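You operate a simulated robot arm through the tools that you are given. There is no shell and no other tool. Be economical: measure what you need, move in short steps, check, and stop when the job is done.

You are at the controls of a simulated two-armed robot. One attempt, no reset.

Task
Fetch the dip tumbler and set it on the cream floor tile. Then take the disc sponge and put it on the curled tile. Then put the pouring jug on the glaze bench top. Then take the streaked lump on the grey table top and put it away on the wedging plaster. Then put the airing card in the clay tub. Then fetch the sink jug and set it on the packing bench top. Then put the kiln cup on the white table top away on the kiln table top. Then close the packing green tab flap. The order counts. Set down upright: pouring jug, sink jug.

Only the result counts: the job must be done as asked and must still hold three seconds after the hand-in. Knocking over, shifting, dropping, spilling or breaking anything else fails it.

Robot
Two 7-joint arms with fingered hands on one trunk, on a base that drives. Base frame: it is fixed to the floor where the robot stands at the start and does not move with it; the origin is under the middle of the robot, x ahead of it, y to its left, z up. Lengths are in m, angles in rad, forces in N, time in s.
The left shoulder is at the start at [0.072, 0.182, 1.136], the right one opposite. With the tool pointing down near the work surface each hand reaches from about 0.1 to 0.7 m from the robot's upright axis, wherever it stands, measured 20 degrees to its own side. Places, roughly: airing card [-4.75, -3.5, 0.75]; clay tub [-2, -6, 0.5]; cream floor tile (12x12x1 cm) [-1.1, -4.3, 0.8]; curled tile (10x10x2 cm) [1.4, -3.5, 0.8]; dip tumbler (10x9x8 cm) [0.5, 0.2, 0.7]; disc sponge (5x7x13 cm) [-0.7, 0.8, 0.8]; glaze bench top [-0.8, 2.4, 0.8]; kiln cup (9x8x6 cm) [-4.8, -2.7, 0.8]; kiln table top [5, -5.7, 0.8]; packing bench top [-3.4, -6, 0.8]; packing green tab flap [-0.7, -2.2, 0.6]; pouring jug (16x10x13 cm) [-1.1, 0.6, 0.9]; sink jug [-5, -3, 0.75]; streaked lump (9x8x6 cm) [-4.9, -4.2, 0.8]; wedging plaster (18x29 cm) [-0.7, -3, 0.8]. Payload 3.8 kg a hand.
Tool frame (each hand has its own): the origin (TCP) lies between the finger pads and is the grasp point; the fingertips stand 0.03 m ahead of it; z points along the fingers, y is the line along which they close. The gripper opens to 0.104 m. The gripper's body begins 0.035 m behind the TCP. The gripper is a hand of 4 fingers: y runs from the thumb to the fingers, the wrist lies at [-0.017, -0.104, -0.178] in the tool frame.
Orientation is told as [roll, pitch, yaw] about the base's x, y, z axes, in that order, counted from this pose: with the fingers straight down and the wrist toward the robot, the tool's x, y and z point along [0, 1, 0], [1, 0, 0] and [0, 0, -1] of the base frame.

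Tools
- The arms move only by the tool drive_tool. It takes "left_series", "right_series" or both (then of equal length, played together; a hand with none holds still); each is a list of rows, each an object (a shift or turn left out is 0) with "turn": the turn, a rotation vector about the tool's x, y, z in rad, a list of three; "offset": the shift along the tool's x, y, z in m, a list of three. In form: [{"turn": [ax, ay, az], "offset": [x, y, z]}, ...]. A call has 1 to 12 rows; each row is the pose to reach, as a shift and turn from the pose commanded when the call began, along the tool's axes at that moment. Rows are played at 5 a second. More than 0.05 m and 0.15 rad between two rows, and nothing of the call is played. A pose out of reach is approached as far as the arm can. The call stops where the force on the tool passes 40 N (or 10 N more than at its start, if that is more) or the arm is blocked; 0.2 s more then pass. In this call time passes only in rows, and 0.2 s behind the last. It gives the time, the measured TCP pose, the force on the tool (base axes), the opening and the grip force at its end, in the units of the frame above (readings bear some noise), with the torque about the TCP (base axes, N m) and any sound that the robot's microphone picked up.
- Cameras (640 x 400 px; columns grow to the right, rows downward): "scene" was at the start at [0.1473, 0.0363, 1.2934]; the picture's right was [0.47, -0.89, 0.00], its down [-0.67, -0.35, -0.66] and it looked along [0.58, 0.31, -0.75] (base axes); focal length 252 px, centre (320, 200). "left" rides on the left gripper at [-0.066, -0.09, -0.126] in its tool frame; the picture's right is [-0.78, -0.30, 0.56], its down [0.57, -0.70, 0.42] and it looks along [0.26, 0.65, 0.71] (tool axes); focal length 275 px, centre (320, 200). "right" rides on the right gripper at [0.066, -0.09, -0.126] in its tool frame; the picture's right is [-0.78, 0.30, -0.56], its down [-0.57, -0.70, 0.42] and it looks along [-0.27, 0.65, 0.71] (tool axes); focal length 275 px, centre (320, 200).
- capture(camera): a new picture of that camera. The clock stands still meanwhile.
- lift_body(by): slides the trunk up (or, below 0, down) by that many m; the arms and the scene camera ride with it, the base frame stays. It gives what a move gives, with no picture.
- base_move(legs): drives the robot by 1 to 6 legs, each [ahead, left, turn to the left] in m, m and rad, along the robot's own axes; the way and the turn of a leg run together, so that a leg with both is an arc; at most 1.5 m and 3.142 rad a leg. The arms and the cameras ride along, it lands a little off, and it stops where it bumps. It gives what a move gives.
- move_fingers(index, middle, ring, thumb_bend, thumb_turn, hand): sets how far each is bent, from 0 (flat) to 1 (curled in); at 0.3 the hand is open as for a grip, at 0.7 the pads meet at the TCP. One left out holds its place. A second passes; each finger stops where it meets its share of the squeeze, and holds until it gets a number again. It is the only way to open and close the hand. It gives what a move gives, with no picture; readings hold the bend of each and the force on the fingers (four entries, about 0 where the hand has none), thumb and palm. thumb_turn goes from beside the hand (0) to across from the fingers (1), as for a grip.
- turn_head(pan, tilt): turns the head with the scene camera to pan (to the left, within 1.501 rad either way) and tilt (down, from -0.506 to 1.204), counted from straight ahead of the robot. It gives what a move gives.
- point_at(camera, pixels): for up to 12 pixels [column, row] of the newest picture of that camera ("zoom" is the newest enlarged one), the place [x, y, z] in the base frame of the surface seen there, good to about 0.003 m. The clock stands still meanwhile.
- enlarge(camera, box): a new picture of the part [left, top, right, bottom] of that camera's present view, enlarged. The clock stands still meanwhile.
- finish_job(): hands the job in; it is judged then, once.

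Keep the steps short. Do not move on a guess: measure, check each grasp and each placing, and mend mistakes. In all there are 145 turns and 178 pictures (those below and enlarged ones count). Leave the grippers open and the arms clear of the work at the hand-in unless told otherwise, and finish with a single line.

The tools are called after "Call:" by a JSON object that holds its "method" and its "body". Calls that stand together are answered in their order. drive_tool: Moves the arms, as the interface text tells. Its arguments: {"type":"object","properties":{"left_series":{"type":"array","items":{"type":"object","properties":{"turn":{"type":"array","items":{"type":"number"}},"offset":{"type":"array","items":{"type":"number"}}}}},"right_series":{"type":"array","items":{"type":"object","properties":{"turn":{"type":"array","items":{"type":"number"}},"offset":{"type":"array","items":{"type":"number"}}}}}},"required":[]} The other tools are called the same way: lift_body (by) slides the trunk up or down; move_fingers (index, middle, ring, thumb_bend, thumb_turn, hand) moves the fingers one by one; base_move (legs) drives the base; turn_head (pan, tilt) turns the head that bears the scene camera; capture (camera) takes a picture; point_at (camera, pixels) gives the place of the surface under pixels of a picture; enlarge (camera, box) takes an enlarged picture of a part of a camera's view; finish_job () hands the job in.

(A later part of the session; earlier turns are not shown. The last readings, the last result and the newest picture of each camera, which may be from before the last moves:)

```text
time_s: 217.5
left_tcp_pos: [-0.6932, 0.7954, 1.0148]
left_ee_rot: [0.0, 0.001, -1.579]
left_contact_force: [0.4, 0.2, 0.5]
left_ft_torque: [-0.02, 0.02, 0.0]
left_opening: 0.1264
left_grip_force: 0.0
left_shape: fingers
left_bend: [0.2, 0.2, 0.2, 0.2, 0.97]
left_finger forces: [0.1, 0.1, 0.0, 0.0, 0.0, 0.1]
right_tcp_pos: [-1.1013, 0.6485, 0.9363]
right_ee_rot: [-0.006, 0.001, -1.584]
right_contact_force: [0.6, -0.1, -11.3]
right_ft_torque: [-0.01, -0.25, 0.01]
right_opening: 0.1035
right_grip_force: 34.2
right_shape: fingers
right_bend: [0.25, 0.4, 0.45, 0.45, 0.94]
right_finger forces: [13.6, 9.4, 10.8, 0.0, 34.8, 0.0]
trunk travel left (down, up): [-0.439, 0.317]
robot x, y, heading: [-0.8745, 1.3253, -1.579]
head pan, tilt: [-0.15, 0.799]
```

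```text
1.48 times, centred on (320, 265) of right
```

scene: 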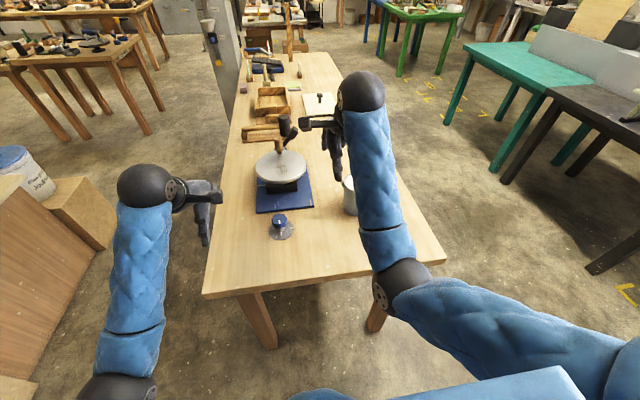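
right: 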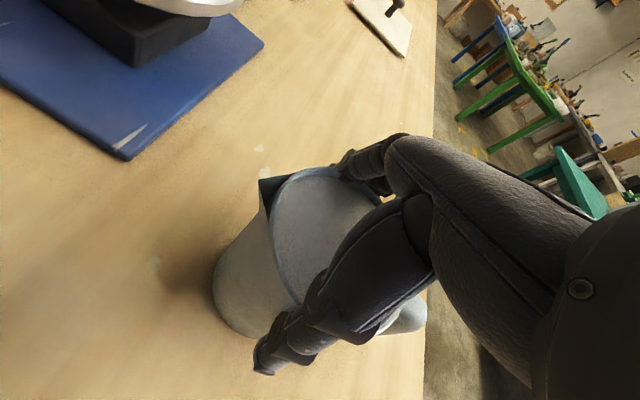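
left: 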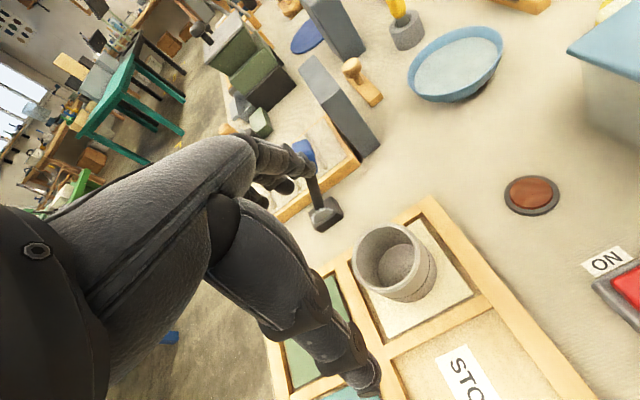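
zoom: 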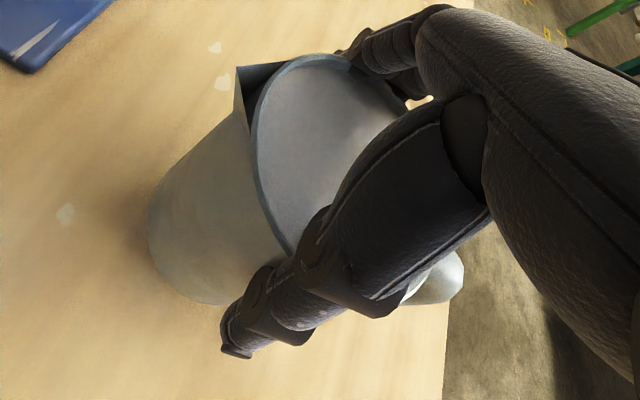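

The jug looks slightly tilted toward the handle; I measure rim heights.

Call:
{"method": "enlarge", "body": {"camera": "scene", "box": [310, 140, 430, 220]}}

Call:
{"method": "point_at", "body": {"camera": "zoom", "pixels": [[197, 192], [205, 170], [355, 215], [350, 190], [240, 225], [215, 208], [330, 228], [325, 160], [192, 330], [300, 350], [225, 150]]}}

```text
5.00 times, centred on (370, 180) of scene
```

zoom: 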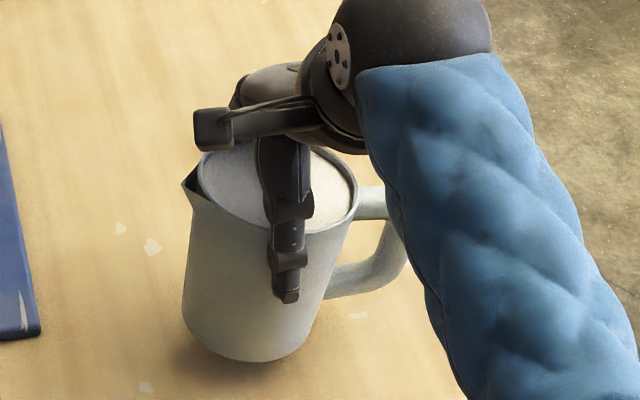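

```text
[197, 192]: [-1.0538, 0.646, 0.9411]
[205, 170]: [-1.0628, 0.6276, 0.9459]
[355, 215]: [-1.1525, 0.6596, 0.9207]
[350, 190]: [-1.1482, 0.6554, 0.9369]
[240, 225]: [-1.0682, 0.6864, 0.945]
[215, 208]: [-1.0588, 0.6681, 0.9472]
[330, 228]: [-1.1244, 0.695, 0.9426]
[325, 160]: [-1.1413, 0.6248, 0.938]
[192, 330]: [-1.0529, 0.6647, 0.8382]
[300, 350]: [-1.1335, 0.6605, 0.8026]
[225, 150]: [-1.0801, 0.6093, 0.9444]
```

East rim 0.946, west 0.937: about 0.09 rad tilt. I correct it by turning the hand about its y by −0.09.

Call:
{"method": "drive_tool", "body": {"right_series": [{"turn": [0, -0.03, 0]}, {"turn": [0, -0.06, 0]}, {"turn": [0, -0.085, 0]}]}}

Call:
{"method": "enlarge", "body": {"camera": "scene", "box": [310, 140, 430, 220]}}

Call:
{"method": "point_at", "body": {"camera": "zoom", "pixels": [[197, 192], [205, 170], [348, 215], [350, 190], [240, 225], [215, 208], [325, 228], [325, 160], [225, 150]]}}

```text
time_s: 218.3
left_tcp_pos: [-0.6934, 0.795, 1.0152]
left_ee_rot: [0.0, 0.001, -1.579]
left_contact_force: [-0.6, 0.2, -0.4]
left_ft_torque: [-0.03, 0.0, -0.01]
left_opening: 0.1261
left_grip_force: 0.2
left_shape: fingers
left_bend: [0.2, 0.2, 0.2, 0.2, 0.97]
left_finger forces: [0.0, 0.0, 0.0, 0.0, 0.0, 0.1]
right_tcp_pos: [-1.1028, 0.6489, 0.937]
right_ee_rot: [-0.092, 0.002, -1.585]
right_contact_force: [0.1, -0.4, -11.5]
right_ft_torque: [-0.04, -0.3, 0.01]
right_opening: 0.1036
right_grip_force: 33.9
right_shape: fingers
right_bend: [0.25, 0.4, 0.45, 0.45, 0.94]
right_finger forces: [13.7, 9.2, 10.7, 0.0, 34.9, 0.0]
trunk travel left (down, up): [-0.439, 0.317]
robot x, y, heading: [-0.873, 1.3192, -1.581]
head pan, tilt: [-0.15, 0.799]
```

```text
5.00 times, centred on (370, 180) of scene
```

zoom: 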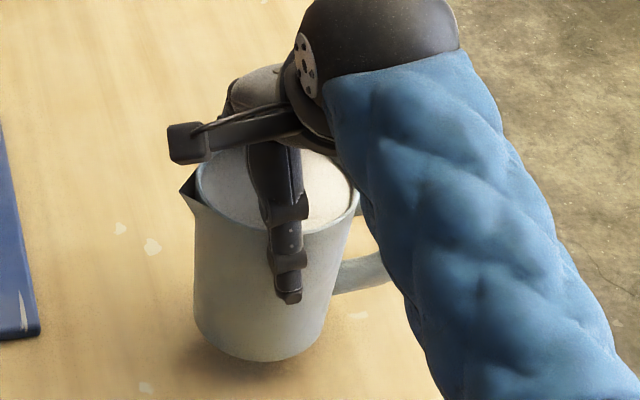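

```text
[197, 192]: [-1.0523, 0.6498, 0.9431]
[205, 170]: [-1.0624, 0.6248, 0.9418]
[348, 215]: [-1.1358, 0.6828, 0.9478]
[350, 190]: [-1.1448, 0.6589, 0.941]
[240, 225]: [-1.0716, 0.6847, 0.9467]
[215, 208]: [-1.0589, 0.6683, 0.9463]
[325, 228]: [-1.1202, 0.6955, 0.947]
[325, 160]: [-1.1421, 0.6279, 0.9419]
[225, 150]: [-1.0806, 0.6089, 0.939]
```

Level now. I raise the trunk 0.1, then draw the jug gently closer to the body.

Call:
{"method": "lift_body", "body": {"by": 0.1}}

Call:
{"method": "drive_tool", "body": {"right_series": [{"offset": [0, -0.01, 0]}, {"offset": [0, -0.025, 0]}, {"offset": [0, -0.04, 0]}, {"offset": [0, -0.055, 0]}, {"offset": [0, -0.07, 0]}, {"offset": [0, -0.085, 0]}, {"offset": [0, -0.1, 0]}, {"offset": [0, -0.115, 0]}, {"offset": [0, -0.13, 0]}, {"offset": [0, -0.14, 0]}]}}

Call:
{"method": "capture", "body": {"camera": "scene"}}

```text
time_s: 219.6
left_tcp_pos: [-0.693, 0.7961, 1.1137]
left_ee_rot: [0.0, 0.003, -1.579]
left_contact_force: [0.4, -0.3, 0.3]
left_ft_torque: [0.03, -0.02, -0.01]
left_opening: 0.1263
left_grip_force: 0.1
left_shape: fingers
left_bend: [0.2, 0.2, 0.2, 0.2, 0.97]
left_finger forces: [0.0, 0.0, 0.0, 0.0, 0.0, 0.0]
right_tcp_pos: [-1.1016, 0.6488, 1.0349]
right_ee_rot: [-0.093, 0.002, -1.584]
right_contact_force: [0.1, -0.5, -11.3]
right_ft_torque: [0.0, -0.32, 0.03]
right_opening: 0.1034
right_grip_force: 33.6
right_shape: fingers
right_bend: [0.25, 0.4, 0.45, 0.45, 0.94]
right_finger forces: [13.6, 9.3, 10.8, 0.1, 34.7, 0.1]
trunk travel left (down, up): [-0.539, 0.217]
robot x, y, heading: [-0.8716, 1.3224, -1.571]
head pan, tilt: [-0.15, 0.799]
```

```text
time_s: 221.8
left_tcp_pos: [-0.694, 0.7979, 1.1157]
left_ee_rot: [0.0, 0.002, -1.58]
left_contact_force: [0.6, 0.5, -0.3]
left_ft_torque: [-0.03, 0.02, -0.04]
left_opening: 0.1264
left_grip_force: 0.0
left_shape: fingers
left_bend: [0.2, 0.2, 0.2, 0.2, 0.97]
left_finger forces: [0.1, 0.0, 0.0, 0.0, 0.1, 0.0]
right_tcp_pos: [-1.1008, 0.7902, 1.0374]
right_ee_rot: [-0.094, -0.001, -1.584]
right_contact_force: [0.0, 1.5, -11.7]
right_ft_torque: [0.03, -0.26, 0.05]
right_opening: 0.1032
right_grip_force: 33.5
right_shape: fingers
right_bend: [0.25, 0.4, 0.45, 0.46, 0.94]
right_finger forces: [13.1, 9.6, 11.0, 0.0, 34.3, 0.1]
trunk travel left (down, up): [-0.539, 0.217]
robot x, y, heading: [-0.8684, 1.3241, -1.581]
head pan, tilt: [-0.15, 0.799]
```

```text
101 pictures are left
```

scene: 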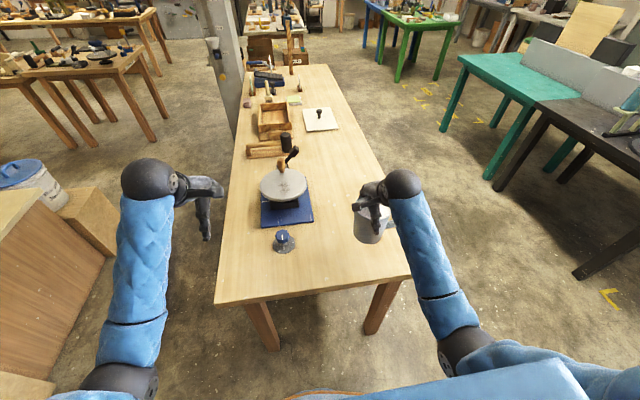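

I back off a little, slide left to x≈−0.39 and turn clockwise to face the bench.

Call:
{"method": "base_move", "body": {"legs": [[-0.08, 0, 0], [0, 0.48, 0], [0, 0, -3.13]]}}

Call:
{"method": "turn_head", "body": {"pan": -0.3, "tilt": 0.8}}

Call:
{"method": "capture", "body": {"camera": "scene"}}

```text
time_s: 232.6
left_tcp_pos: [-0.5949, 1.916, 1.1167]
left_ee_rot: [0.0, 0.0, 1.607]
left_contact_force: [0.5, 0.1, -0.1]
left_ft_torque: [-0.02, 0.01, 0.0]
left_opening: 0.1264
left_grip_force: 0.1
left_shape: fingers
left_bend: [0.2, 0.2, 0.2, 0.2, 0.97]
left_finger forces: [0.1, 0.0, 0.0, 0.0, 0.1, 0.1]
right_tcp_pos: [-0.1902, 1.9412, 1.0357]
right_ee_rot: [-0.093, 0.002, 1.602]
right_contact_force: [0.1, 0.4, -10.4]
right_ft_torque: [0.0, 0.25, 0.0]
right_opening: 0.1012
right_grip_force: 31.6
right_shape: fingers
right_bend: [0.25, 0.41, 0.46, 0.47, 0.94]
right_finger forces: [12.4, 9.4, 10.6, 0.0, 31.0, 0.0]
trunk travel left (down, up): [-0.539, 0.217]
robot x, y, heading: [-0.392, 1.3978, 1.608]
head pan, tilt: [-0.15, 0.799]
```

```text
time_s: 233.3
left_tcp_pos: [-0.594, 1.9174, 1.1162]
left_ee_rot: [-0.001, 0.0, 1.608]
left_contact_force: [-0.4, 0.1, -0.3]
left_ft_torque: [0.02, 0.01, 0.01]
left_opening: 0.1265
left_grip_force: 0.1
left_shape: fingers
left_bend: [0.2, 0.2, 0.2, 0.2, 0.97]
left_finger forces: [0.0, 0.1, 0.1, 0.0, 0.0, 0.1]
right_tcp_pos: [-0.1893, 1.9405, 1.0363]
right_ee_rot: [-0.093, 0.001, 1.604]
right_contact_force: [0.3, 0.4, -11.2]
right_ft_torque: [-0.03, 0.24, 0.01]
right_opening: 0.101
right_grip_force: 31.8
right_shape: fingers
right_bend: [0.25, 0.41, 0.46, 0.47, 0.94]
right_finger forces: [12.5, 9.6, 10.8, 0.1, 31.4, 0.1]
trunk travel left (down, up): [-0.539, 0.217]
robot x, y, heading: [-0.393, 1.402, 1.61]
head pan, tilt: [-0.3, 0.799]
```

```text
100 pictures are left
```

scene: 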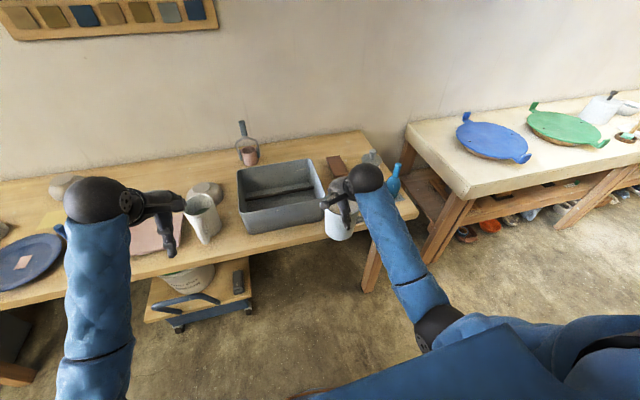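

I zoom in on the gap to measure it precisely.

Call:
{"method": "enlarge", "body": {"camera": "scene", "box": [290, 140, 430, 240]}}

Call:
{"method": "capture", "body": {"camera": "right"}}

```text
4.00 times, centred on (360, 190) of scene
```

zoom: 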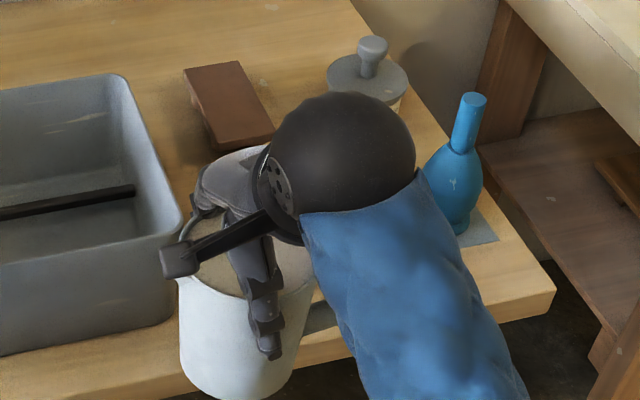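

```text
98 pictures are left
```

right: 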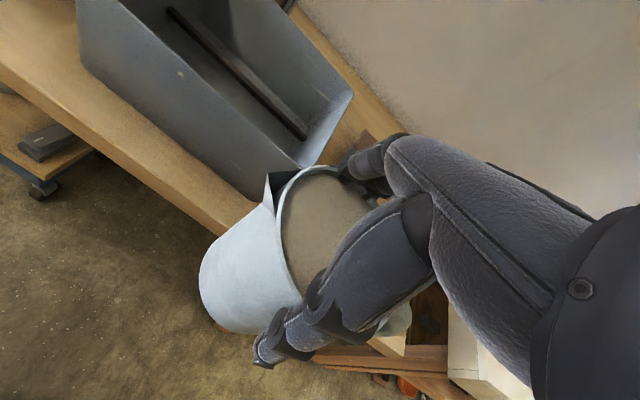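

Call:
{"method": "point_at", "body": {"camera": "zoom", "pixels": [[122, 82], [160, 170], [182, 218], [172, 235], [170, 315], [205, 130], [190, 75], [320, 318], [140, 350], [550, 285], [490, 230], [455, 215]]}}

Call:
{"method": "point_at", "body": {"camera": "right", "pixels": [[300, 165], [350, 95], [340, 110], [270, 175], [285, 180], [315, 165], [205, 260], [366, 135]]}}

```text
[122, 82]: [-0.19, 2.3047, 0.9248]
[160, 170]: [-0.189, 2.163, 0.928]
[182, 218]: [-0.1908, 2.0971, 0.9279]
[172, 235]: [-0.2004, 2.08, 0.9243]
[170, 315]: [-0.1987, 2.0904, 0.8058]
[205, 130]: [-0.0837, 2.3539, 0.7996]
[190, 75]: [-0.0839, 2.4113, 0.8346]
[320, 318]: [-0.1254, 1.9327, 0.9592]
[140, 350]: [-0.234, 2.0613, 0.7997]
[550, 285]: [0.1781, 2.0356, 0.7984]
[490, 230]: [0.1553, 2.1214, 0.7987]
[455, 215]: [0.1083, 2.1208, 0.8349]
```

```text
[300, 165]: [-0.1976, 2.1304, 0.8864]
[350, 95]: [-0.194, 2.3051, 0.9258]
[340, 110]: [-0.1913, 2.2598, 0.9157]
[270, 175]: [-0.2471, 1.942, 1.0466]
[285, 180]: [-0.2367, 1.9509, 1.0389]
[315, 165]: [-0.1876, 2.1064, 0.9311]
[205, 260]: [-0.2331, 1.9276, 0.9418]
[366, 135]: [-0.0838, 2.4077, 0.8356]
```

The gap is about 9 cm; the jug with spout fits best at (−0.118, 2.073), in front of and beside the tile with the handle along the front strip. I turn 0.06 right and approach by 0.09.

Call:
{"method": "base_move", "body": {"legs": [[0, 0, -0.06], [0.09, -0.04, 0]]}}

Call:
{"method": "capture", "body": {"camera": "right"}}

Call:
{"method": "enlarge", "body": {"camera": "scene", "box": [290, 140, 430, 240]}}

```text
time_s: 234.8
left_tcp_pos: [-0.5226, 2.0188, 1.1151]
left_ee_rot: [0.001, 0.004, 1.548]
left_contact_force: [0.3, 0.4, -0.4]
left_ft_torque: [-0.05, -0.03, -0.01]
left_opening: 0.1263
left_grip_force: 0.1
left_shape: fingers
left_bend: [0.2, 0.2, 0.2, 0.2, 0.97]
left_finger forces: [0.0, 0.0, 0.0, 0.0, 0.1, 0.0]
right_tcp_pos: [-0.1159, 2.0187, 1.0348]
right_ee_rot: [-0.092, 0.002, 1.542]
right_contact_force: [-0.7, 1.5, -12.3]
right_ft_torque: [0.02, 0.29, 0.01]
right_opening: 0.1011
right_grip_force: 31.9
right_shape: fingers
right_bend: [0.25, 0.41, 0.46, 0.47, 0.94]
right_finger forces: [12.2, 9.7, 10.8, 0.1, 31.4, 0.1]
trunk travel left (down, up): [-0.539, 0.217]
robot x, y, heading: [-0.3509, 1.4879, 1.546]
head pan, tilt: [-0.3, 0.799]
```

```text
97 pictures are left
```

right: 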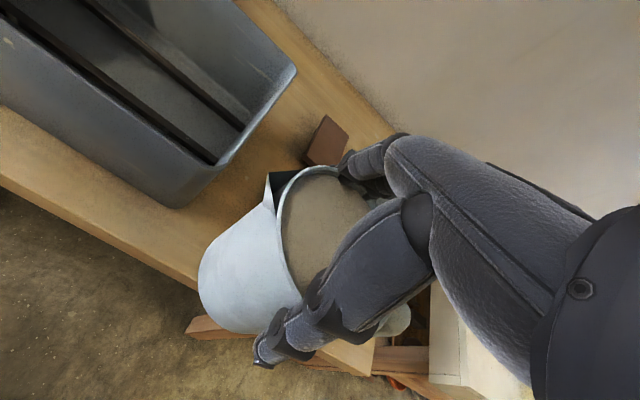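

```text
4.00 times, centred on (360, 190) of scene
```

zoom: 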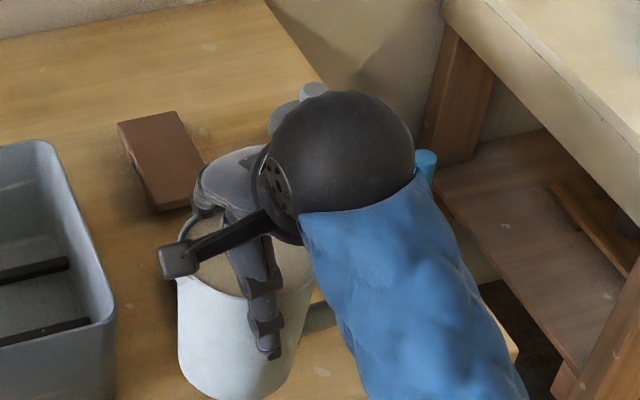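

The tile's true front edge may be nearer than assumed and is hidden. I back off and shift right to see the gap clearly.

Call:
{"method": "base_move", "body": {"legs": [[-0.22, 0, 0], [0, -0.25, 0]]}}

Call:
{"method": "turn_head", "body": {"pan": 0.05, "tilt": 0.8}}

Call:
{"method": "enlarge", "body": {"camera": "scene", "box": [220, 80, 380, 180]}}

```text
time_s: 238.0
left_tcp_pos: [-0.2759, 1.7895, 1.1161]
left_ee_rot: [0.002, 0.002, 1.549]
left_contact_force: [0.2, -0.5, -0.2]
left_ft_torque: [-0.01, -0.04, 0.02]
left_opening: 0.1266
left_grip_force: 0.0
left_shape: fingers
left_bend: [0.2, 0.2, 0.2, 0.2, 0.97]
left_finger forces: [0.0, 0.1, 0.0, 0.0, 0.0, 0.1]
right_tcp_pos: [0.1303, 1.791, 1.0352]
right_ee_rot: [-0.09, 0.002, 1.545]
right_contact_force: [0.5, 1.1, -11.3]
right_ft_torque: [0.0, 0.28, 0.02]
right_opening: 0.101
right_grip_force: 31.2
right_shape: fingers
right_bend: [0.25, 0.41, 0.46, 0.47, 0.94]
right_finger forces: [12.2, 9.4, 10.5, 0.0, 31.1, 0.1]
trunk travel left (down, up): [-0.539, 0.217]
robot x, y, heading: [-0.1082, 1.2583, 1.546]
head pan, tilt: [-0.3, 0.799]
```

```text
time_s: 238.8
left_tcp_pos: [-0.2775, 1.7901, 1.1148]
left_ee_rot: [0.001, 0.001, 1.551]
left_contact_force: [0.3, -0.8, -0.3]
left_ft_torque: [0.0, 0.01, 0.01]
left_opening: 0.1265
left_grip_force: 0.1
left_shape: fingers
left_bend: [0.2, 0.2, 0.2, 0.2, 0.97]
left_finger forces: [0.1, 0.0, 0.0, 0.1, 0.1, 0.0]
right_tcp_pos: [0.1282, 1.7905, 1.0353]
right_ee_rot: [-0.093, 0.003, 1.545]
right_contact_force: [0.4, 0.1, -10.6]
right_ft_torque: [0.01, 0.28, -0.04]
right_opening: 0.1011
right_grip_force: 32.6
right_shape: fingers
right_bend: [0.25, 0.41, 0.46, 0.47, 0.94]
right_finger forces: [12.5, 9.6, 10.5, 0.1, 31.4, 0.0]
trunk travel left (down, up): [-0.539, 0.217]
robot x, y, heading: [-0.1039, 1.2565, 1.546]
head pan, tilt: [0.051, 0.799]
```

```text
4.00 times, centred on (300, 130) of scene
```

zoom: 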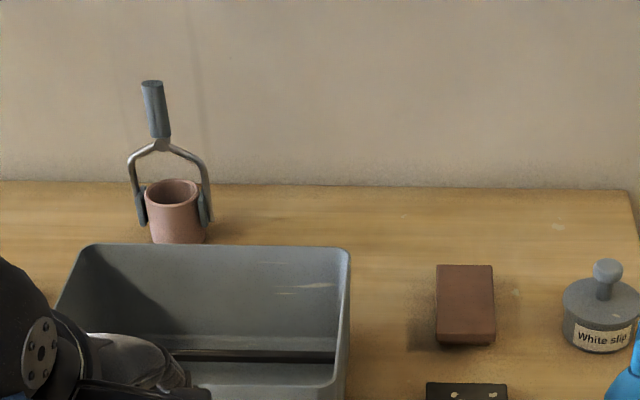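

Call:
{"method": "enlarge", "body": {"camera": "scene", "box": [280, 130, 400, 210]}}

Call:
{"method": "point_at", "body": {"camera": "zoom", "pixels": [[100, 80], [160, 240], [180, 330], [250, 300], [340, 240], [240, 230], [320, 80], [440, 60], [120, 340], [345, 320], [255, 285], [250, 340]]}}

```text
5.00 times, centred on (340, 170) of scene
```

zoom: 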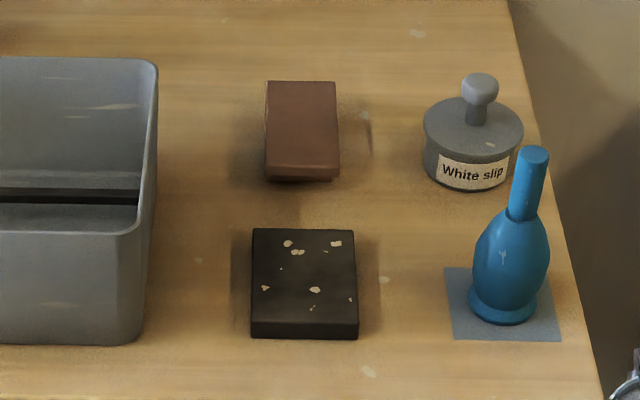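

```text
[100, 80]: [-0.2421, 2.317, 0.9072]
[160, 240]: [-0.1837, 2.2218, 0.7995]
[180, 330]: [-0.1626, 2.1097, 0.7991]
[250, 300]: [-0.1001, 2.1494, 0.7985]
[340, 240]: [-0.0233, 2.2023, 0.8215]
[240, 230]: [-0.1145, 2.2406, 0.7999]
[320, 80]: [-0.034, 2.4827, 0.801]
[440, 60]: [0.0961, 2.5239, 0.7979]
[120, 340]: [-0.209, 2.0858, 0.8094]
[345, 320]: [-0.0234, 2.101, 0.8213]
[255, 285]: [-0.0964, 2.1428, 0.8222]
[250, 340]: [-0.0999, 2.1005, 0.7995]
```

Now clear: tile left edge x≈−0.099, front y≈2.099; tub corner ≈(−0.19, 2.09). The jug (base radius 0.042) fits at (−0.143, 2.074). I turn 0.1 left (spout slightly away from the tub) and approach.

Call:
{"method": "base_move", "body": {"legs": [[0, 0, 0.1], [0, 0.197, 0], [0.22, 0, 0]]}}

Call:
{"method": "capture", "body": {"camera": "right"}}

Call:
{"method": "turn_head", "body": {"pan": -0.3, "tilt": 0.85}}

Call:
{"method": "enlarge", "body": {"camera": "scene", "box": [250, 120, 410, 220]}}

```text
time_s: 242.2
left_tcp_pos: [-0.5448, 1.9746, 1.1153]
left_ee_rot: [-0.001, 0.004, 1.657]
left_contact_force: [0.2, 0.1, 0.7]
left_ft_torque: [0.03, -0.01, 0.02]
left_opening: 0.1263
left_grip_force: 0.1
left_shape: fingers
left_bend: [0.2, 0.2, 0.2, 0.2, 0.97]
left_finger forces: [0.0, 0.0, 0.0, 0.0, 0.1, 0.1]
right_tcp_pos: [-0.1413, 2.0185, 1.0347]
right_ee_rot: [-0.093, 0.003, 1.651]
right_contact_force: [0.4, 0.5, -11.7]
right_ft_torque: [-0.05, 0.27, 0.02]
right_opening: 0.1008
right_grip_force: 31.2
right_shape: fingers
right_bend: [0.25, 0.41, 0.46, 0.47, 0.94]
right_finger forces: [12.5, 9.8, 10.3, 0.0, 31.2, 0.1]
trunk travel left (down, up): [-0.539, 0.217]
robot x, y, heading: [-0.321, 1.4658, 1.654]
head pan, tilt: [0.051, 0.799]
```

```text
93 pictures are left
```

right: 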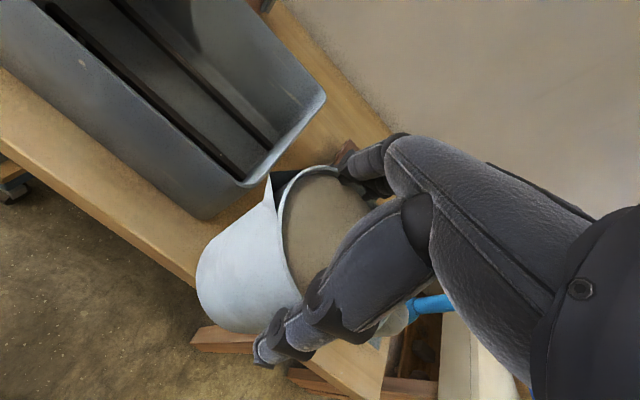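

```text
time_s: 243.0
left_tcp_pos: [-0.5444, 1.9735, 1.1159]
left_ee_rot: [0.0, 0.002, 1.658]
left_contact_force: [0.2, 0.2, -0.2]
left_ft_torque: [0.02, 0.01, -0.02]
left_opening: 0.1264
left_grip_force: 0.0
left_shape: fingers
left_bend: [0.2, 0.2, 0.2, 0.2, 0.97]
left_finger forces: [0.0, 0.0, 0.0, 0.1, 0.1, 0.0]
right_tcp_pos: [-0.1414, 2.0175, 1.0351]
right_ee_rot: [-0.092, 0.002, 1.651]
right_contact_force: [0.1, -0.3, -11.2]
right_ft_torque: [0.02, 0.29, -0.02]
right_opening: 0.1008
right_grip_force: 31.8
right_shape: fingers
right_bend: [0.25, 0.41, 0.46, 0.47, 0.94]
right_finger forces: [12.4, 9.7, 10.4, 0.0, 31.2, 0.0]
trunk travel left (down, up): [-0.539, 0.217]
robot x, y, heading: [-0.3162, 1.4686, 1.653]
head pan, tilt: [-0.3, 0.85]
```

```text
4.00 times, centred on (330, 170) of scene
```

zoom: 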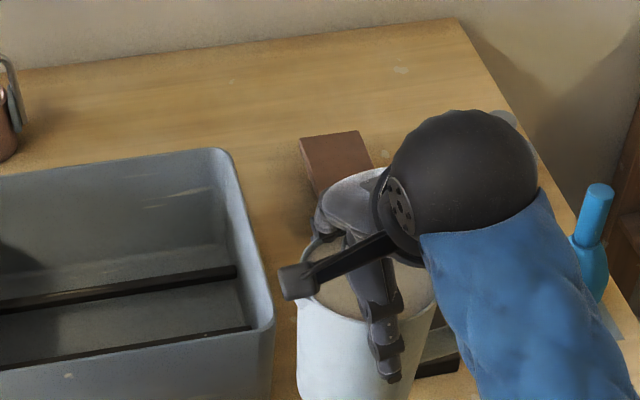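

I measure the jug's actual rim and spout position relative to the hand.

Call:
{"method": "point_at", "body": {"camera": "right", "pixels": [[269, 178], [280, 205], [283, 235], [290, 270], [300, 298], [315, 168], [330, 168], [200, 270], [225, 318], [245, 330], [300, 190]]}}

Call:
{"method": "point_at", "body": {"camera": "zoom", "pixels": [[300, 310], [320, 318], [345, 322], [415, 312], [432, 300], [302, 245], [305, 370], [400, 390], [270, 330], [245, 240]]}}

```text
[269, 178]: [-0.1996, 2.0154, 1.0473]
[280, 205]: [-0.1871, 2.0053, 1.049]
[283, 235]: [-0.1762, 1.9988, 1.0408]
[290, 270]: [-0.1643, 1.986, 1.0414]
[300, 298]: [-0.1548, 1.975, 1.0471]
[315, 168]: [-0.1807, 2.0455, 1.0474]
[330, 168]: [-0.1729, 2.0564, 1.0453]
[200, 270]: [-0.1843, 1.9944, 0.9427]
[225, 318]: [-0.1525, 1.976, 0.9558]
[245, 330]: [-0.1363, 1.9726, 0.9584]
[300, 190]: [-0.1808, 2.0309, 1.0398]
```

```text
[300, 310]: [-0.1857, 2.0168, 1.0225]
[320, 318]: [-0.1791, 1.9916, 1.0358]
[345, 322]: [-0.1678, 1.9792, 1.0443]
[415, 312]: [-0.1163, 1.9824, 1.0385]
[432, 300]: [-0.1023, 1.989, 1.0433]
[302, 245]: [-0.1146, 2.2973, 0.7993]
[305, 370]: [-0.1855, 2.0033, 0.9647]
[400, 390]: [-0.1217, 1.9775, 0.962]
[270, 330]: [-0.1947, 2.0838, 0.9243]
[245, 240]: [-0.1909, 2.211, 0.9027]
```

Jug centre ≈(−0.142, 2.02), level. I move 0.055 forward slowly, then lower 0.10 vertically (compensating the hand tilt).

Call:
{"method": "drive_tool", "body": {"right_series": [{"offset": [-0.001, 0.012, 0]}, {"offset": [-0.002, 0.027, 0]}, {"offset": [-0.003, 0.042, 0]}, {"offset": [-0.0044, 0.055, 0]}, {"offset": [-0.0034, 0.055, 0.012]}, {"offset": [-0.002, 0.055, 0.027]}, {"offset": [-0.0005, 0.055, 0.043]}, {"offset": [0.001, 0.055, 0.059]}, {"offset": [0.0025, 0.055, 0.075]}, {"offset": [0.0038, 0.055, 0.09]}, {"offset": [0.0048, 0.055, 0.1]}]}}

Call:
{"method": "capture", "body": {"camera": "right"}}

Call:
{"method": "enlarge", "body": {"camera": "scene", "box": [250, 120, 410, 220]}}

```text
time_s: 245.4
left_tcp_pos: [-0.5445, 1.9733, 1.1155]
left_ee_rot: [0.001, 0.003, 1.655]
left_contact_force: [0.3, 0.2, 0.3]
left_ft_torque: [-0.02, 0.0, 0.0]
left_opening: 0.1264
left_grip_force: 0.3
left_shape: fingers
left_bend: [0.2, 0.2, 0.2, 0.2, 0.97]
left_finger forces: [0.1, 0.0, 0.0, 0.1, 0.0, 0.0]
right_tcp_pos: [-0.1404, 2.0712, 0.9334]
right_ee_rot: [-0.093, 0.004, 1.652]
right_contact_force: [0.6, -0.6, -10.3]
right_ft_torque: [-0.04, 0.26, 0.01]
right_opening: 0.1006
right_grip_force: 31.6
right_shape: fingers
right_bend: [0.25, 0.41, 0.46, 0.47, 0.94]
right_finger forces: [12.0, 9.7, 10.5, 0.1, 30.7, 0.0]
trunk travel left (down, up): [-0.539, 0.217]
robot x, y, heading: [-0.3204, 1.4639, 1.653]
head pan, tilt: [-0.3, 0.85]
```

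```text
91 pictures are left
```

right: 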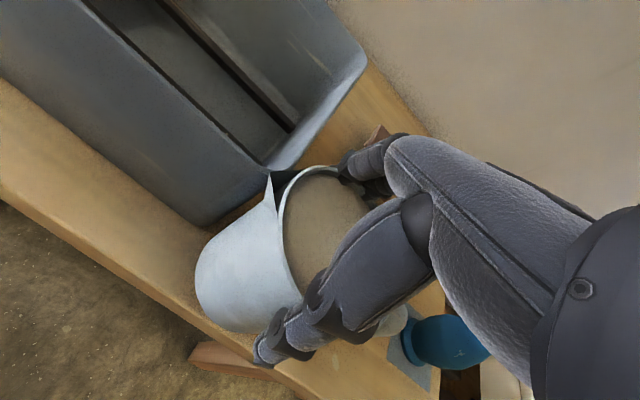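

```text
4.00 times, centred on (330, 170) of scene
```

zoom: 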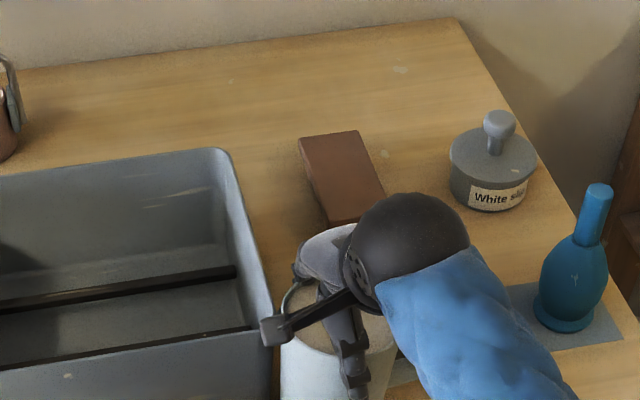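

I check clearances spout–tub and body–bench edge.

Call:
{"method": "enlarge", "body": {"camera": "right", "box": [180, 140, 340, 370]}}

Call:
{"method": "point_at", "body": {"camera": "right", "pixels": [[269, 180], [268, 170], [285, 165], [200, 222], [203, 260], [198, 295], [245, 330], [205, 310], [310, 168], [222, 328], [290, 270]]}}

```text
1.74 times, centred on (260, 255) of right
```

zoom: 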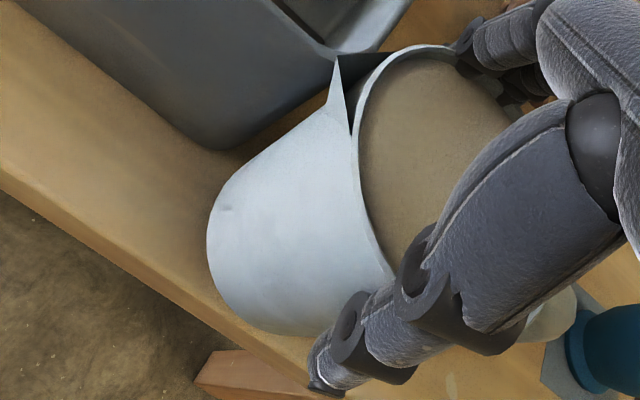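

```text
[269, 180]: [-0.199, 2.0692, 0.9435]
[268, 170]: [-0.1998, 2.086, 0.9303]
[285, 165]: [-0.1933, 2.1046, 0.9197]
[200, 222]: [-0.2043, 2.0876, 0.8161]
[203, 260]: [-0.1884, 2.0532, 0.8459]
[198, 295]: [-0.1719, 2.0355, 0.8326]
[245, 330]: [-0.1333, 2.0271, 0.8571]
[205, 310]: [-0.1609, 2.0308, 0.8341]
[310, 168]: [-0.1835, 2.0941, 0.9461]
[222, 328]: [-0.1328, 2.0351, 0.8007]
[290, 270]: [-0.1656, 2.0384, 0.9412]
```

Clearances are fine (spout 17 mm, body 8 mm). I nudge 3 mm forward and lower until it touches.

Call:
{"method": "drive_tool", "body": {"right_series": [{"offset": [-0.001, 0.003, 0.008]}, {"offset": [-0.0005, 0.003, 0.015]}, {"offset": [0.0, 0.003, 0.02]}, {"offset": [0.0, 0.003, 0.023]}, {"offset": [0.0, 0.003, 0.025]}]}}

Call:
{"method": "enlarge", "body": {"camera": "right", "box": [180, 140, 340, 370]}}

```text
time_s: 246.6
left_tcp_pos: [-0.5455, 1.9735, 1.1165]
left_ee_rot: [-0.003, 0.001, 1.657]
left_contact_force: [-0.1, 0.8, 0.3]
left_ft_torque: [-0.01, 0.02, -0.03]
left_opening: 0.1263
left_grip_force: 0.1
left_shape: fingers
left_bend: [0.2, 0.2, 0.2, 0.2, 0.97]
left_finger forces: [0.0, 0.0, 0.0, 0.0, 0.0, 0.0]
right_tcp_pos: [-0.1399, 2.0762, 0.9121]
right_ee_rot: [-0.093, -0.004, 1.65]
right_contact_force: [-2.0, -3.4, 1.6]
right_ft_torque: [-0.03, -0.03, -0.02]
right_opening: 0.1008
right_grip_force: 32.9
right_shape: fingers
right_bend: [0.25, 0.41, 0.46, 0.47, 0.94]
right_finger forces: [12.4, 9.6, 10.4, 0.0, 33.7, 0.2]
trunk travel left (down, up): [-0.539, 0.217]
robot x, y, heading: [-0.3163, 1.4649, 1.657]
head pan, tilt: [-0.3, 0.85]
```

```text
1.74 times, centred on (260, 255) of right
```

zoom: 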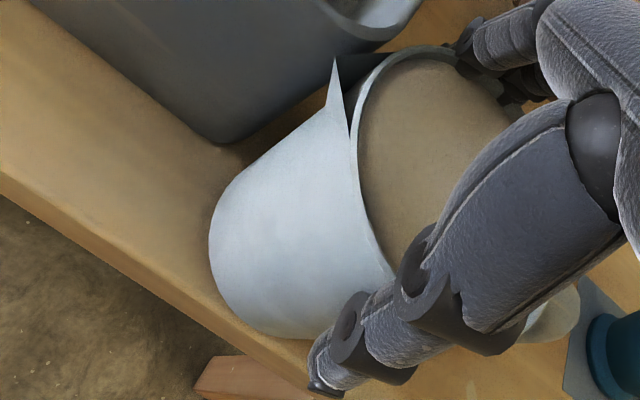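

Full weight is on the bench (net +1.6 N). I open the hand gently.

Call:
{"method": "move_fingers", "body": {"hand": "right", "index": 0.18, "middle": 0.22, "ring": 0.22, "thumb_bend": 0.22}}

Call:
{"method": "enlarge", "body": {"camera": "right", "box": [180, 140, 340, 370]}}

```text
time_s: 247.6
left_tcp_pos: [-0.5453, 1.9733, 1.1168]
left_ee_rot: [-0.001, 0.002, 1.656]
left_contact_force: [0.6, -0.1, 0.0]
left_ft_torque: [0.01, 0.01, -0.01]
left_opening: 0.1265
left_grip_force: 0.0
left_shape: fingers
left_bend: [0.2, 0.2, 0.2, 0.2, 0.97]
left_finger forces: [0.0, 0.0, 0.1, 0.1, 0.1, 0.0]
right_tcp_pos: [-0.1398, 2.076, 0.9101]
right_ee_rot: [-0.092, 0.002, 1.652]
right_contact_force: [-1.1, -1.1, 0.6]
right_ft_torque: [0.0, -0.04, -0.06]
right_opening: 0.1289
right_grip_force: 0.8
right_shape: fingers
right_bend: [0.18, 0.22, 0.22, 0.21, 0.96]
right_finger forces: [0.0, 0.0, 0.0, 0.1, 1.9, 0.0]
trunk travel left (down, up): [-0.539, 0.217]
robot x, y, heading: [-0.3218, 1.471, 1.654]
head pan, tilt: [-0.3, 0.85]
```

```text
1.74 times, centred on (260, 255) of right
```

zoom: 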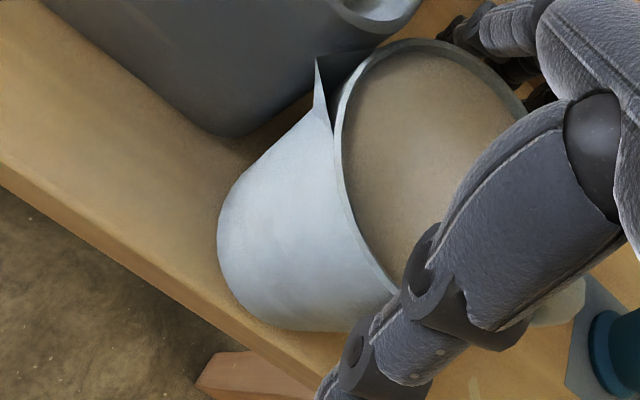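

Standing free; I open the thumb fully and rise vertically.

Call:
{"method": "move_fingers", "body": {"hand": "right", "index": 0.16, "middle": 0.16, "ring": 0.16, "thumb_bend": 0.1}}

Call:
{"method": "drive_tool", "body": {"right_series": [{"offset": [-0.001, 0, -0.015]}, {"offset": [-0.003, 0, -0.035]}, {"offset": [-0.006, 0, -0.06]}, {"offset": [-0.009, 0, -0.1]}, {"offset": [-0.013, 0, -0.14]}, {"offset": [-0.016, 0, -0.17]}]}}

Call:
{"method": "capture", "body": {"camera": "right"}}

Call:
{"method": "enlarge", "body": {"camera": "scene", "box": [230, 110, 430, 235]}}

```text
time_s: 248.6
left_tcp_pos: [-0.5452, 1.9729, 1.116]
left_ee_rot: [0.001, 0.001, 1.656]
left_contact_force: [0.2, 0.3, 0.6]
left_ft_torque: [-0.04, 0.04, -0.04]
left_opening: 0.1265
left_grip_force: 0.1
left_shape: fingers
left_bend: [0.2, 0.2, 0.2, 0.2, 0.97]
left_finger forces: [0.0, 0.1, 0.1, 0.0, 0.0, 0.1]
right_tcp_pos: [-0.1395, 2.0751, 0.9102]
right_ee_rot: [-0.092, 0.002, 1.653]
right_contact_force: [0.1, -0.5, -0.7]
right_ft_torque: [0.01, 0.0, -0.04]
right_opening: 0.1376
right_grip_force: 0.1
right_shape: fingers
right_bend: [0.16, 0.16, 0.16, 0.1, 0.97]
right_finger forces: [0.0, 0.0, 0.0, 0.0, 0.0, 0.0]
trunk travel left (down, up): [-0.539, 0.217]
robot x, y, heading: [-0.3178, 1.4679, 1.653]
head pan, tilt: [-0.3, 0.85]
```

```text
time_s: 250.0
left_tcp_pos: [-0.5451, 1.9737, 1.1163]
left_ee_rot: [-0.001, 0.001, 1.658]
left_contact_force: [-0.3, 0.0, 0.7]
left_ft_torque: [-0.01, -0.02, 0.02]
left_opening: 0.1266
left_grip_force: 0.1
left_shape: fingers
left_bend: [0.2, 0.2, 0.2, 0.2, 0.97]
left_finger forces: [0.0, 0.0, 0.0, 0.0, 0.0, 0.0]
right_tcp_pos: [-0.1396, 2.0759, 1.0825]
right_ee_rot: [-0.091, 0.002, 1.652]
right_contact_force: [0.2, -0.3, -0.1]
right_ft_torque: [0.01, -0.03, 0.02]
right_opening: 0.1381
right_grip_force: 0.0
right_shape: fingers
right_bend: [0.16, 0.16, 0.16, 0.1, 0.97]
right_finger forces: [0.1, 0.0, 0.1, 0.1, 0.0, 0.1]
trunk travel left (down, up): [-0.539, 0.217]
robot x, y, heading: [-0.3205, 1.468, 1.655]
head pan, tilt: [-0.3, 0.85]
```

```text
86 pictures are left
```

right: 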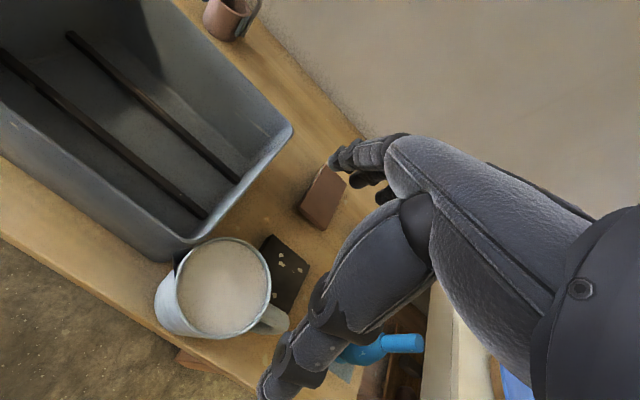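

```text
3.20 times, centred on (330, 172) of scene
```

zoom: 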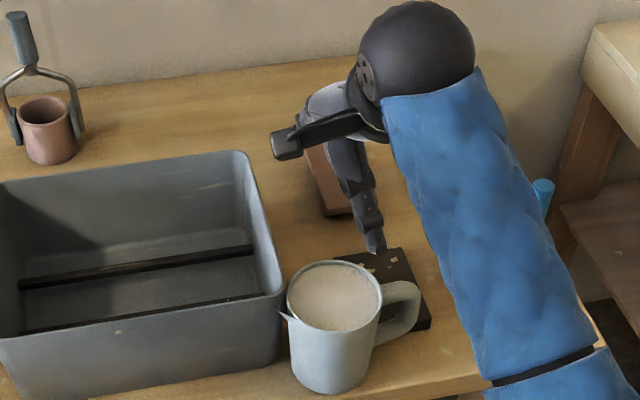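

The pouring jug stands upright, nothing else moved. Next the streaked lump far west. I straighten the hand, back off, turn west and drive along the aisle, then look.

Call:
{"method": "drive_tool", "body": {"right_series": [{"turn": [0, 0.03, 0]}, {"turn": [0, 0.06, 0], "offset": [0, -0.03, 0]}, {"turn": [0, 0.09, 0], "offset": [0, -0.07, 0]}]}}

Call:
{"method": "base_move", "body": {"legs": [[-0.1, 0, 0], [0, 0, 1.5], [1.45, 0, 0]]}}

Call:
{"method": "turn_head", "body": {"pan": 0.75, "tilt": 0.3}}

Call:
{"method": "capture", "body": {"camera": "scene"}}

```text
time_s: 250.8
left_tcp_pos: [-0.5443, 1.9729, 1.1167]
left_ee_rot: [0.001, -0.001, 1.654]
left_contact_force: [0.4, 0.2, -1.0]
left_ft_torque: [0.0, 0.02, -0.01]
left_opening: 0.1264
left_grip_force: 0.1
left_shape: fingers
left_bend: [0.2, 0.2, 0.2, 0.2, 0.97]
left_finger forces: [0.1, 0.0, 0.0, 0.0, 0.1, 0.0]
right_tcp_pos: [-0.1344, 2.0043, 1.0831]
right_ee_rot: [-0.002, 0.002, 1.652]
right_contact_force: [1.1, 0.0, 0.1]
right_ft_torque: [-0.01, 0.0, -0.03]
right_opening: 0.138
right_grip_force: 0.0
right_shape: fingers
right_bend: [0.16, 0.16, 0.16, 0.1, 0.97]
right_finger forces: [0.0, 0.1, 0.1, 0.1, 0.1, 0.0]
trunk travel left (down, up): [-0.539, 0.217]
robot x, y, heading: [-0.3167, 1.4675, 1.655]
head pan, tilt: [-0.3, 0.85]
```

```text
time_s: 262.2
left_tcp_pos: [-2.2566, 1.2292, 1.1157]
left_ee_rot: [0.0, 0.002, 3.122]
left_contact_force: [-0.3, -0.8, 0.3]
left_ft_torque: [-0.01, 0.03, 0.0]
left_opening: 0.1264
left_grip_force: 0.1
left_shape: fingers
left_bend: [0.2, 0.2, 0.2, 0.2, 0.97]
left_finger forces: [0.1, 0.0, 0.1, 0.1, 0.1, 0.1]
right_tcp_pos: [-2.2457, 1.6399, 1.0836]
right_ee_rot: [-0.001, 0.004, 3.118]
right_contact_force: [1.1, -0.4, -0.2]
right_ft_torque: [-0.02, 0.0, 0.01]
right_opening: 0.1379
right_grip_force: 0.0
right_shape: fingers
right_bend: [0.16, 0.16, 0.16, 0.1, 0.97]
right_finger forces: [0.0, 0.1, 0.0, 0.0, 0.1, 0.1]
trunk travel left (down, up): [-0.539, 0.217]
robot x, y, heading: [-1.7331, 1.4014, 3.121]
head pan, tilt: [-0.3, 0.85]
```

```text
time_s: 263.5
left_tcp_pos: [-2.258, 1.2265, 1.1161]
left_ee_rot: [0.0, 0.0, 3.124]
left_contact_force: [0.8, 0.6, -0.3]
left_ft_torque: [-0.01, -0.01, -0.01]
left_opening: 0.1263
left_grip_force: 0.1
left_shape: fingers
left_bend: [0.2, 0.2, 0.2, 0.2, 0.97]
left_finger forces: [0.0, 0.0, 0.0, 0.1, 0.1, 0.0]
right_tcp_pos: [-2.246, 1.6388, 1.0817]
right_ee_rot: [-0.001, 0.002, 3.117]
right_contact_force: [-0.9, 0.2, -1.6]
right_ft_torque: [-0.01, -0.02, -0.01]
right_opening: 0.1379
right_grip_force: 0.0
right_shape: fingers
right_bend: [0.16, 0.16, 0.16, 0.1, 0.97]
right_finger forces: [0.1, 0.1, 0.0, 0.0, 0.1, 0.0]
trunk travel left (down, up): [-0.539, 0.217]
robot x, y, heading: [-1.7306, 1.4, 3.12]
head pan, tilt: [0.75, 0.3]
```

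```text
84 pictures are left
```

scene: 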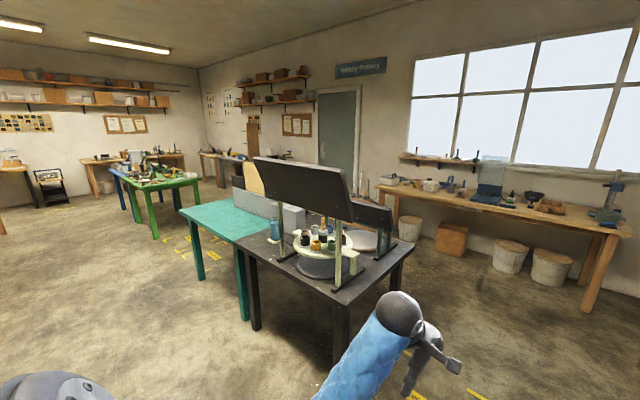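

Call:
{"method": "point_at", "body": {"camera": "scene", "pixels": [[247, 318], [198, 278], [343, 365], [222, 184], [205, 180], [157, 237], [197, 210], [125, 210], [395, 215], [183, 212], [140, 222], [335, 175]]}}

Call:
{"method": "enlarge", "body": {"camera": "scene", "box": [90, 120, 330, 270]}}

```text
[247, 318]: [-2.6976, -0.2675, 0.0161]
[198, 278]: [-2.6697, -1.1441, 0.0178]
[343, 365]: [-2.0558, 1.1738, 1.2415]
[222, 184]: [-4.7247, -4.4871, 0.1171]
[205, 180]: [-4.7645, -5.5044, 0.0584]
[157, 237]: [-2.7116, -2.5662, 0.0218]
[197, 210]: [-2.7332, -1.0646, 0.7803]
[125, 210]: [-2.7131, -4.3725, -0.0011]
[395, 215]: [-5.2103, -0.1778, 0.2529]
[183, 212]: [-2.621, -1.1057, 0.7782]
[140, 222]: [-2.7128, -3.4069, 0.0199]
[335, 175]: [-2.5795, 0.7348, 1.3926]
```

```text
2.67 times, centred on (210, 195) of scene
```

zoom: 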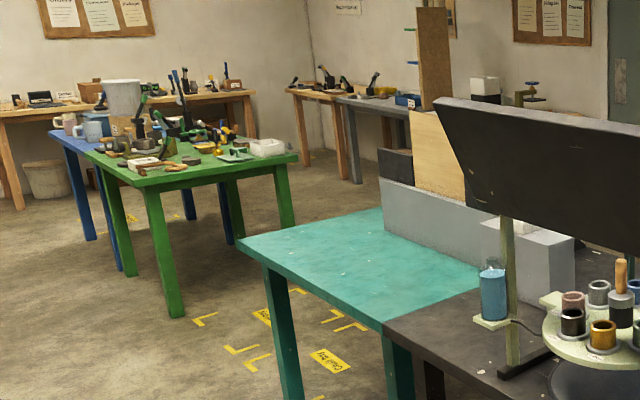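

The aisle at x≈−1.95 leads south, and a passage at y≈−1.85 leads west to the grey/white tables. I drive there.

Call:
{"method": "base_move", "body": {"legs": [[0.2, 0, 0], [0, 0, 1.59], [1.45, 0, 0], [1.45, 0, 0], [0.3, 0, 0], [0, 0, -1.57]]}}

Call:
{"method": "turn_head", "body": {"pan": 0.3, "tilt": 0.35}}

Call:
{"method": "capture", "body": {"camera": "scene"}}

```text
time_s: 288.2
left_tcp_pos: [-2.4462, -2.015, 1.1171]
left_ee_rot: [-0.001, 0.003, -3.128]
left_contact_force: [-0.2, 0.3, -0.4]
left_ft_torque: [0.02, 0.02, -0.03]
left_opening: 0.1261
left_grip_force: 0.1
left_shape: fingers
left_bend: [0.2, 0.2, 0.2, 0.2, 0.97]
left_finger forces: [0.0, 0.1, 0.0, 0.0, 0.0, 0.0]
right_tcp_pos: [-2.4485, -1.6044, 1.0825]
right_ee_rot: [-0.003, 0.003, -3.133]
right_contact_force: [0.9, 0.4, -0.3]
right_ft_torque: [0.02, 0.01, 0.0]
right_opening: 0.1379
right_grip_force: 0.1
right_shape: fingers
right_bend: [0.16, 0.16, 0.16, 0.1, 0.97]
right_finger forces: [0.0, 0.1, 0.1, 0.1, 0.0, 0.0]
trunk travel left (down, up): [-0.539, 0.217]
robot x, y, heading: [-1.9243, -1.8199, -3.124]
head pan, tilt: [0.75, 0.3]
```

```text
time_s: 289.1
left_tcp_pos: [-2.4455, -2.0156, 1.1154]
left_ee_rot: [-0.001, 0.001, -3.129]
left_contact_force: [-0.4, -0.3, 0.6]
left_ft_torque: [0.0, 0.02, -0.01]
left_opening: 0.1264
left_grip_force: 0.0
left_shape: fingers
left_bend: [0.2, 0.2, 0.2, 0.2, 0.97]
left_finger forces: [0.0, 0.0, 0.0, 0.1, 0.0, 0.1]
right_tcp_pos: [-2.4489, -1.6046, 1.0833]
right_ee_rot: [-0.001, 0.002, -3.133]
right_contact_force: [0.1, 0.6, 0.3]
right_ft_torque: [0.02, 0.04, -0.02]
right_opening: 0.1377
right_grip_force: 0.0
right_shape: fingers
right_bend: [0.16, 0.16, 0.16, 0.1, 0.97]
right_finger forces: [0.1, 0.0, 0.0, 0.1, 0.0, 0.1]
trunk travel left (down, up): [-0.539, 0.217]
robot x, y, heading: [-1.9244, -1.8252, -3.128]
head pan, tilt: [0.3, 0.351]
```

```text
82 pictures are left
```

scene: 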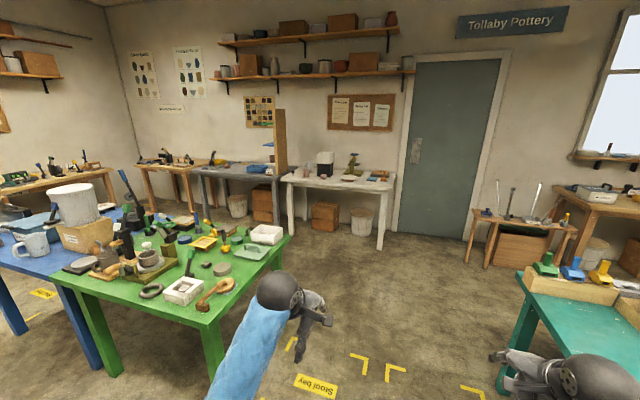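

The white table at (340,180), grey table at (235,175). I zoom and measure.

Call:
{"method": "enlarge", "body": {"camera": "scene", "box": [170, 100, 410, 250]}}

Call:
{"method": "point_at", "body": {"camera": "scene", "pixels": [[292, 232], [380, 248], [283, 180], [392, 185], [205, 215], [275, 222], [192, 172], [210, 160], [280, 165], [290, 237], [215, 355], [255, 168]]}}

```text
2.67 times, centred on (290, 175) of scene
```

zoom: 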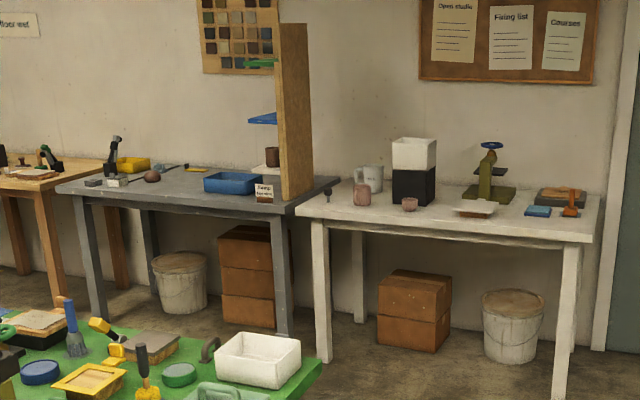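

```text
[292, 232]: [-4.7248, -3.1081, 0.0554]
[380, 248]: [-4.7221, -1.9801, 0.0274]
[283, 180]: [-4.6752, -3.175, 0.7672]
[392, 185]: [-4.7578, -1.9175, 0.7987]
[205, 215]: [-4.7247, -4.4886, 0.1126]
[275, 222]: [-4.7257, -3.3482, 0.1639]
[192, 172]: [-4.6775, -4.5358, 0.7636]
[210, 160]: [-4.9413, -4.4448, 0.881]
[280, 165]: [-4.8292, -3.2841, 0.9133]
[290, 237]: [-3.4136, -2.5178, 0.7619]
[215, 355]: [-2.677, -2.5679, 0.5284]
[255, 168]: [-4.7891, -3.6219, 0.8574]
```

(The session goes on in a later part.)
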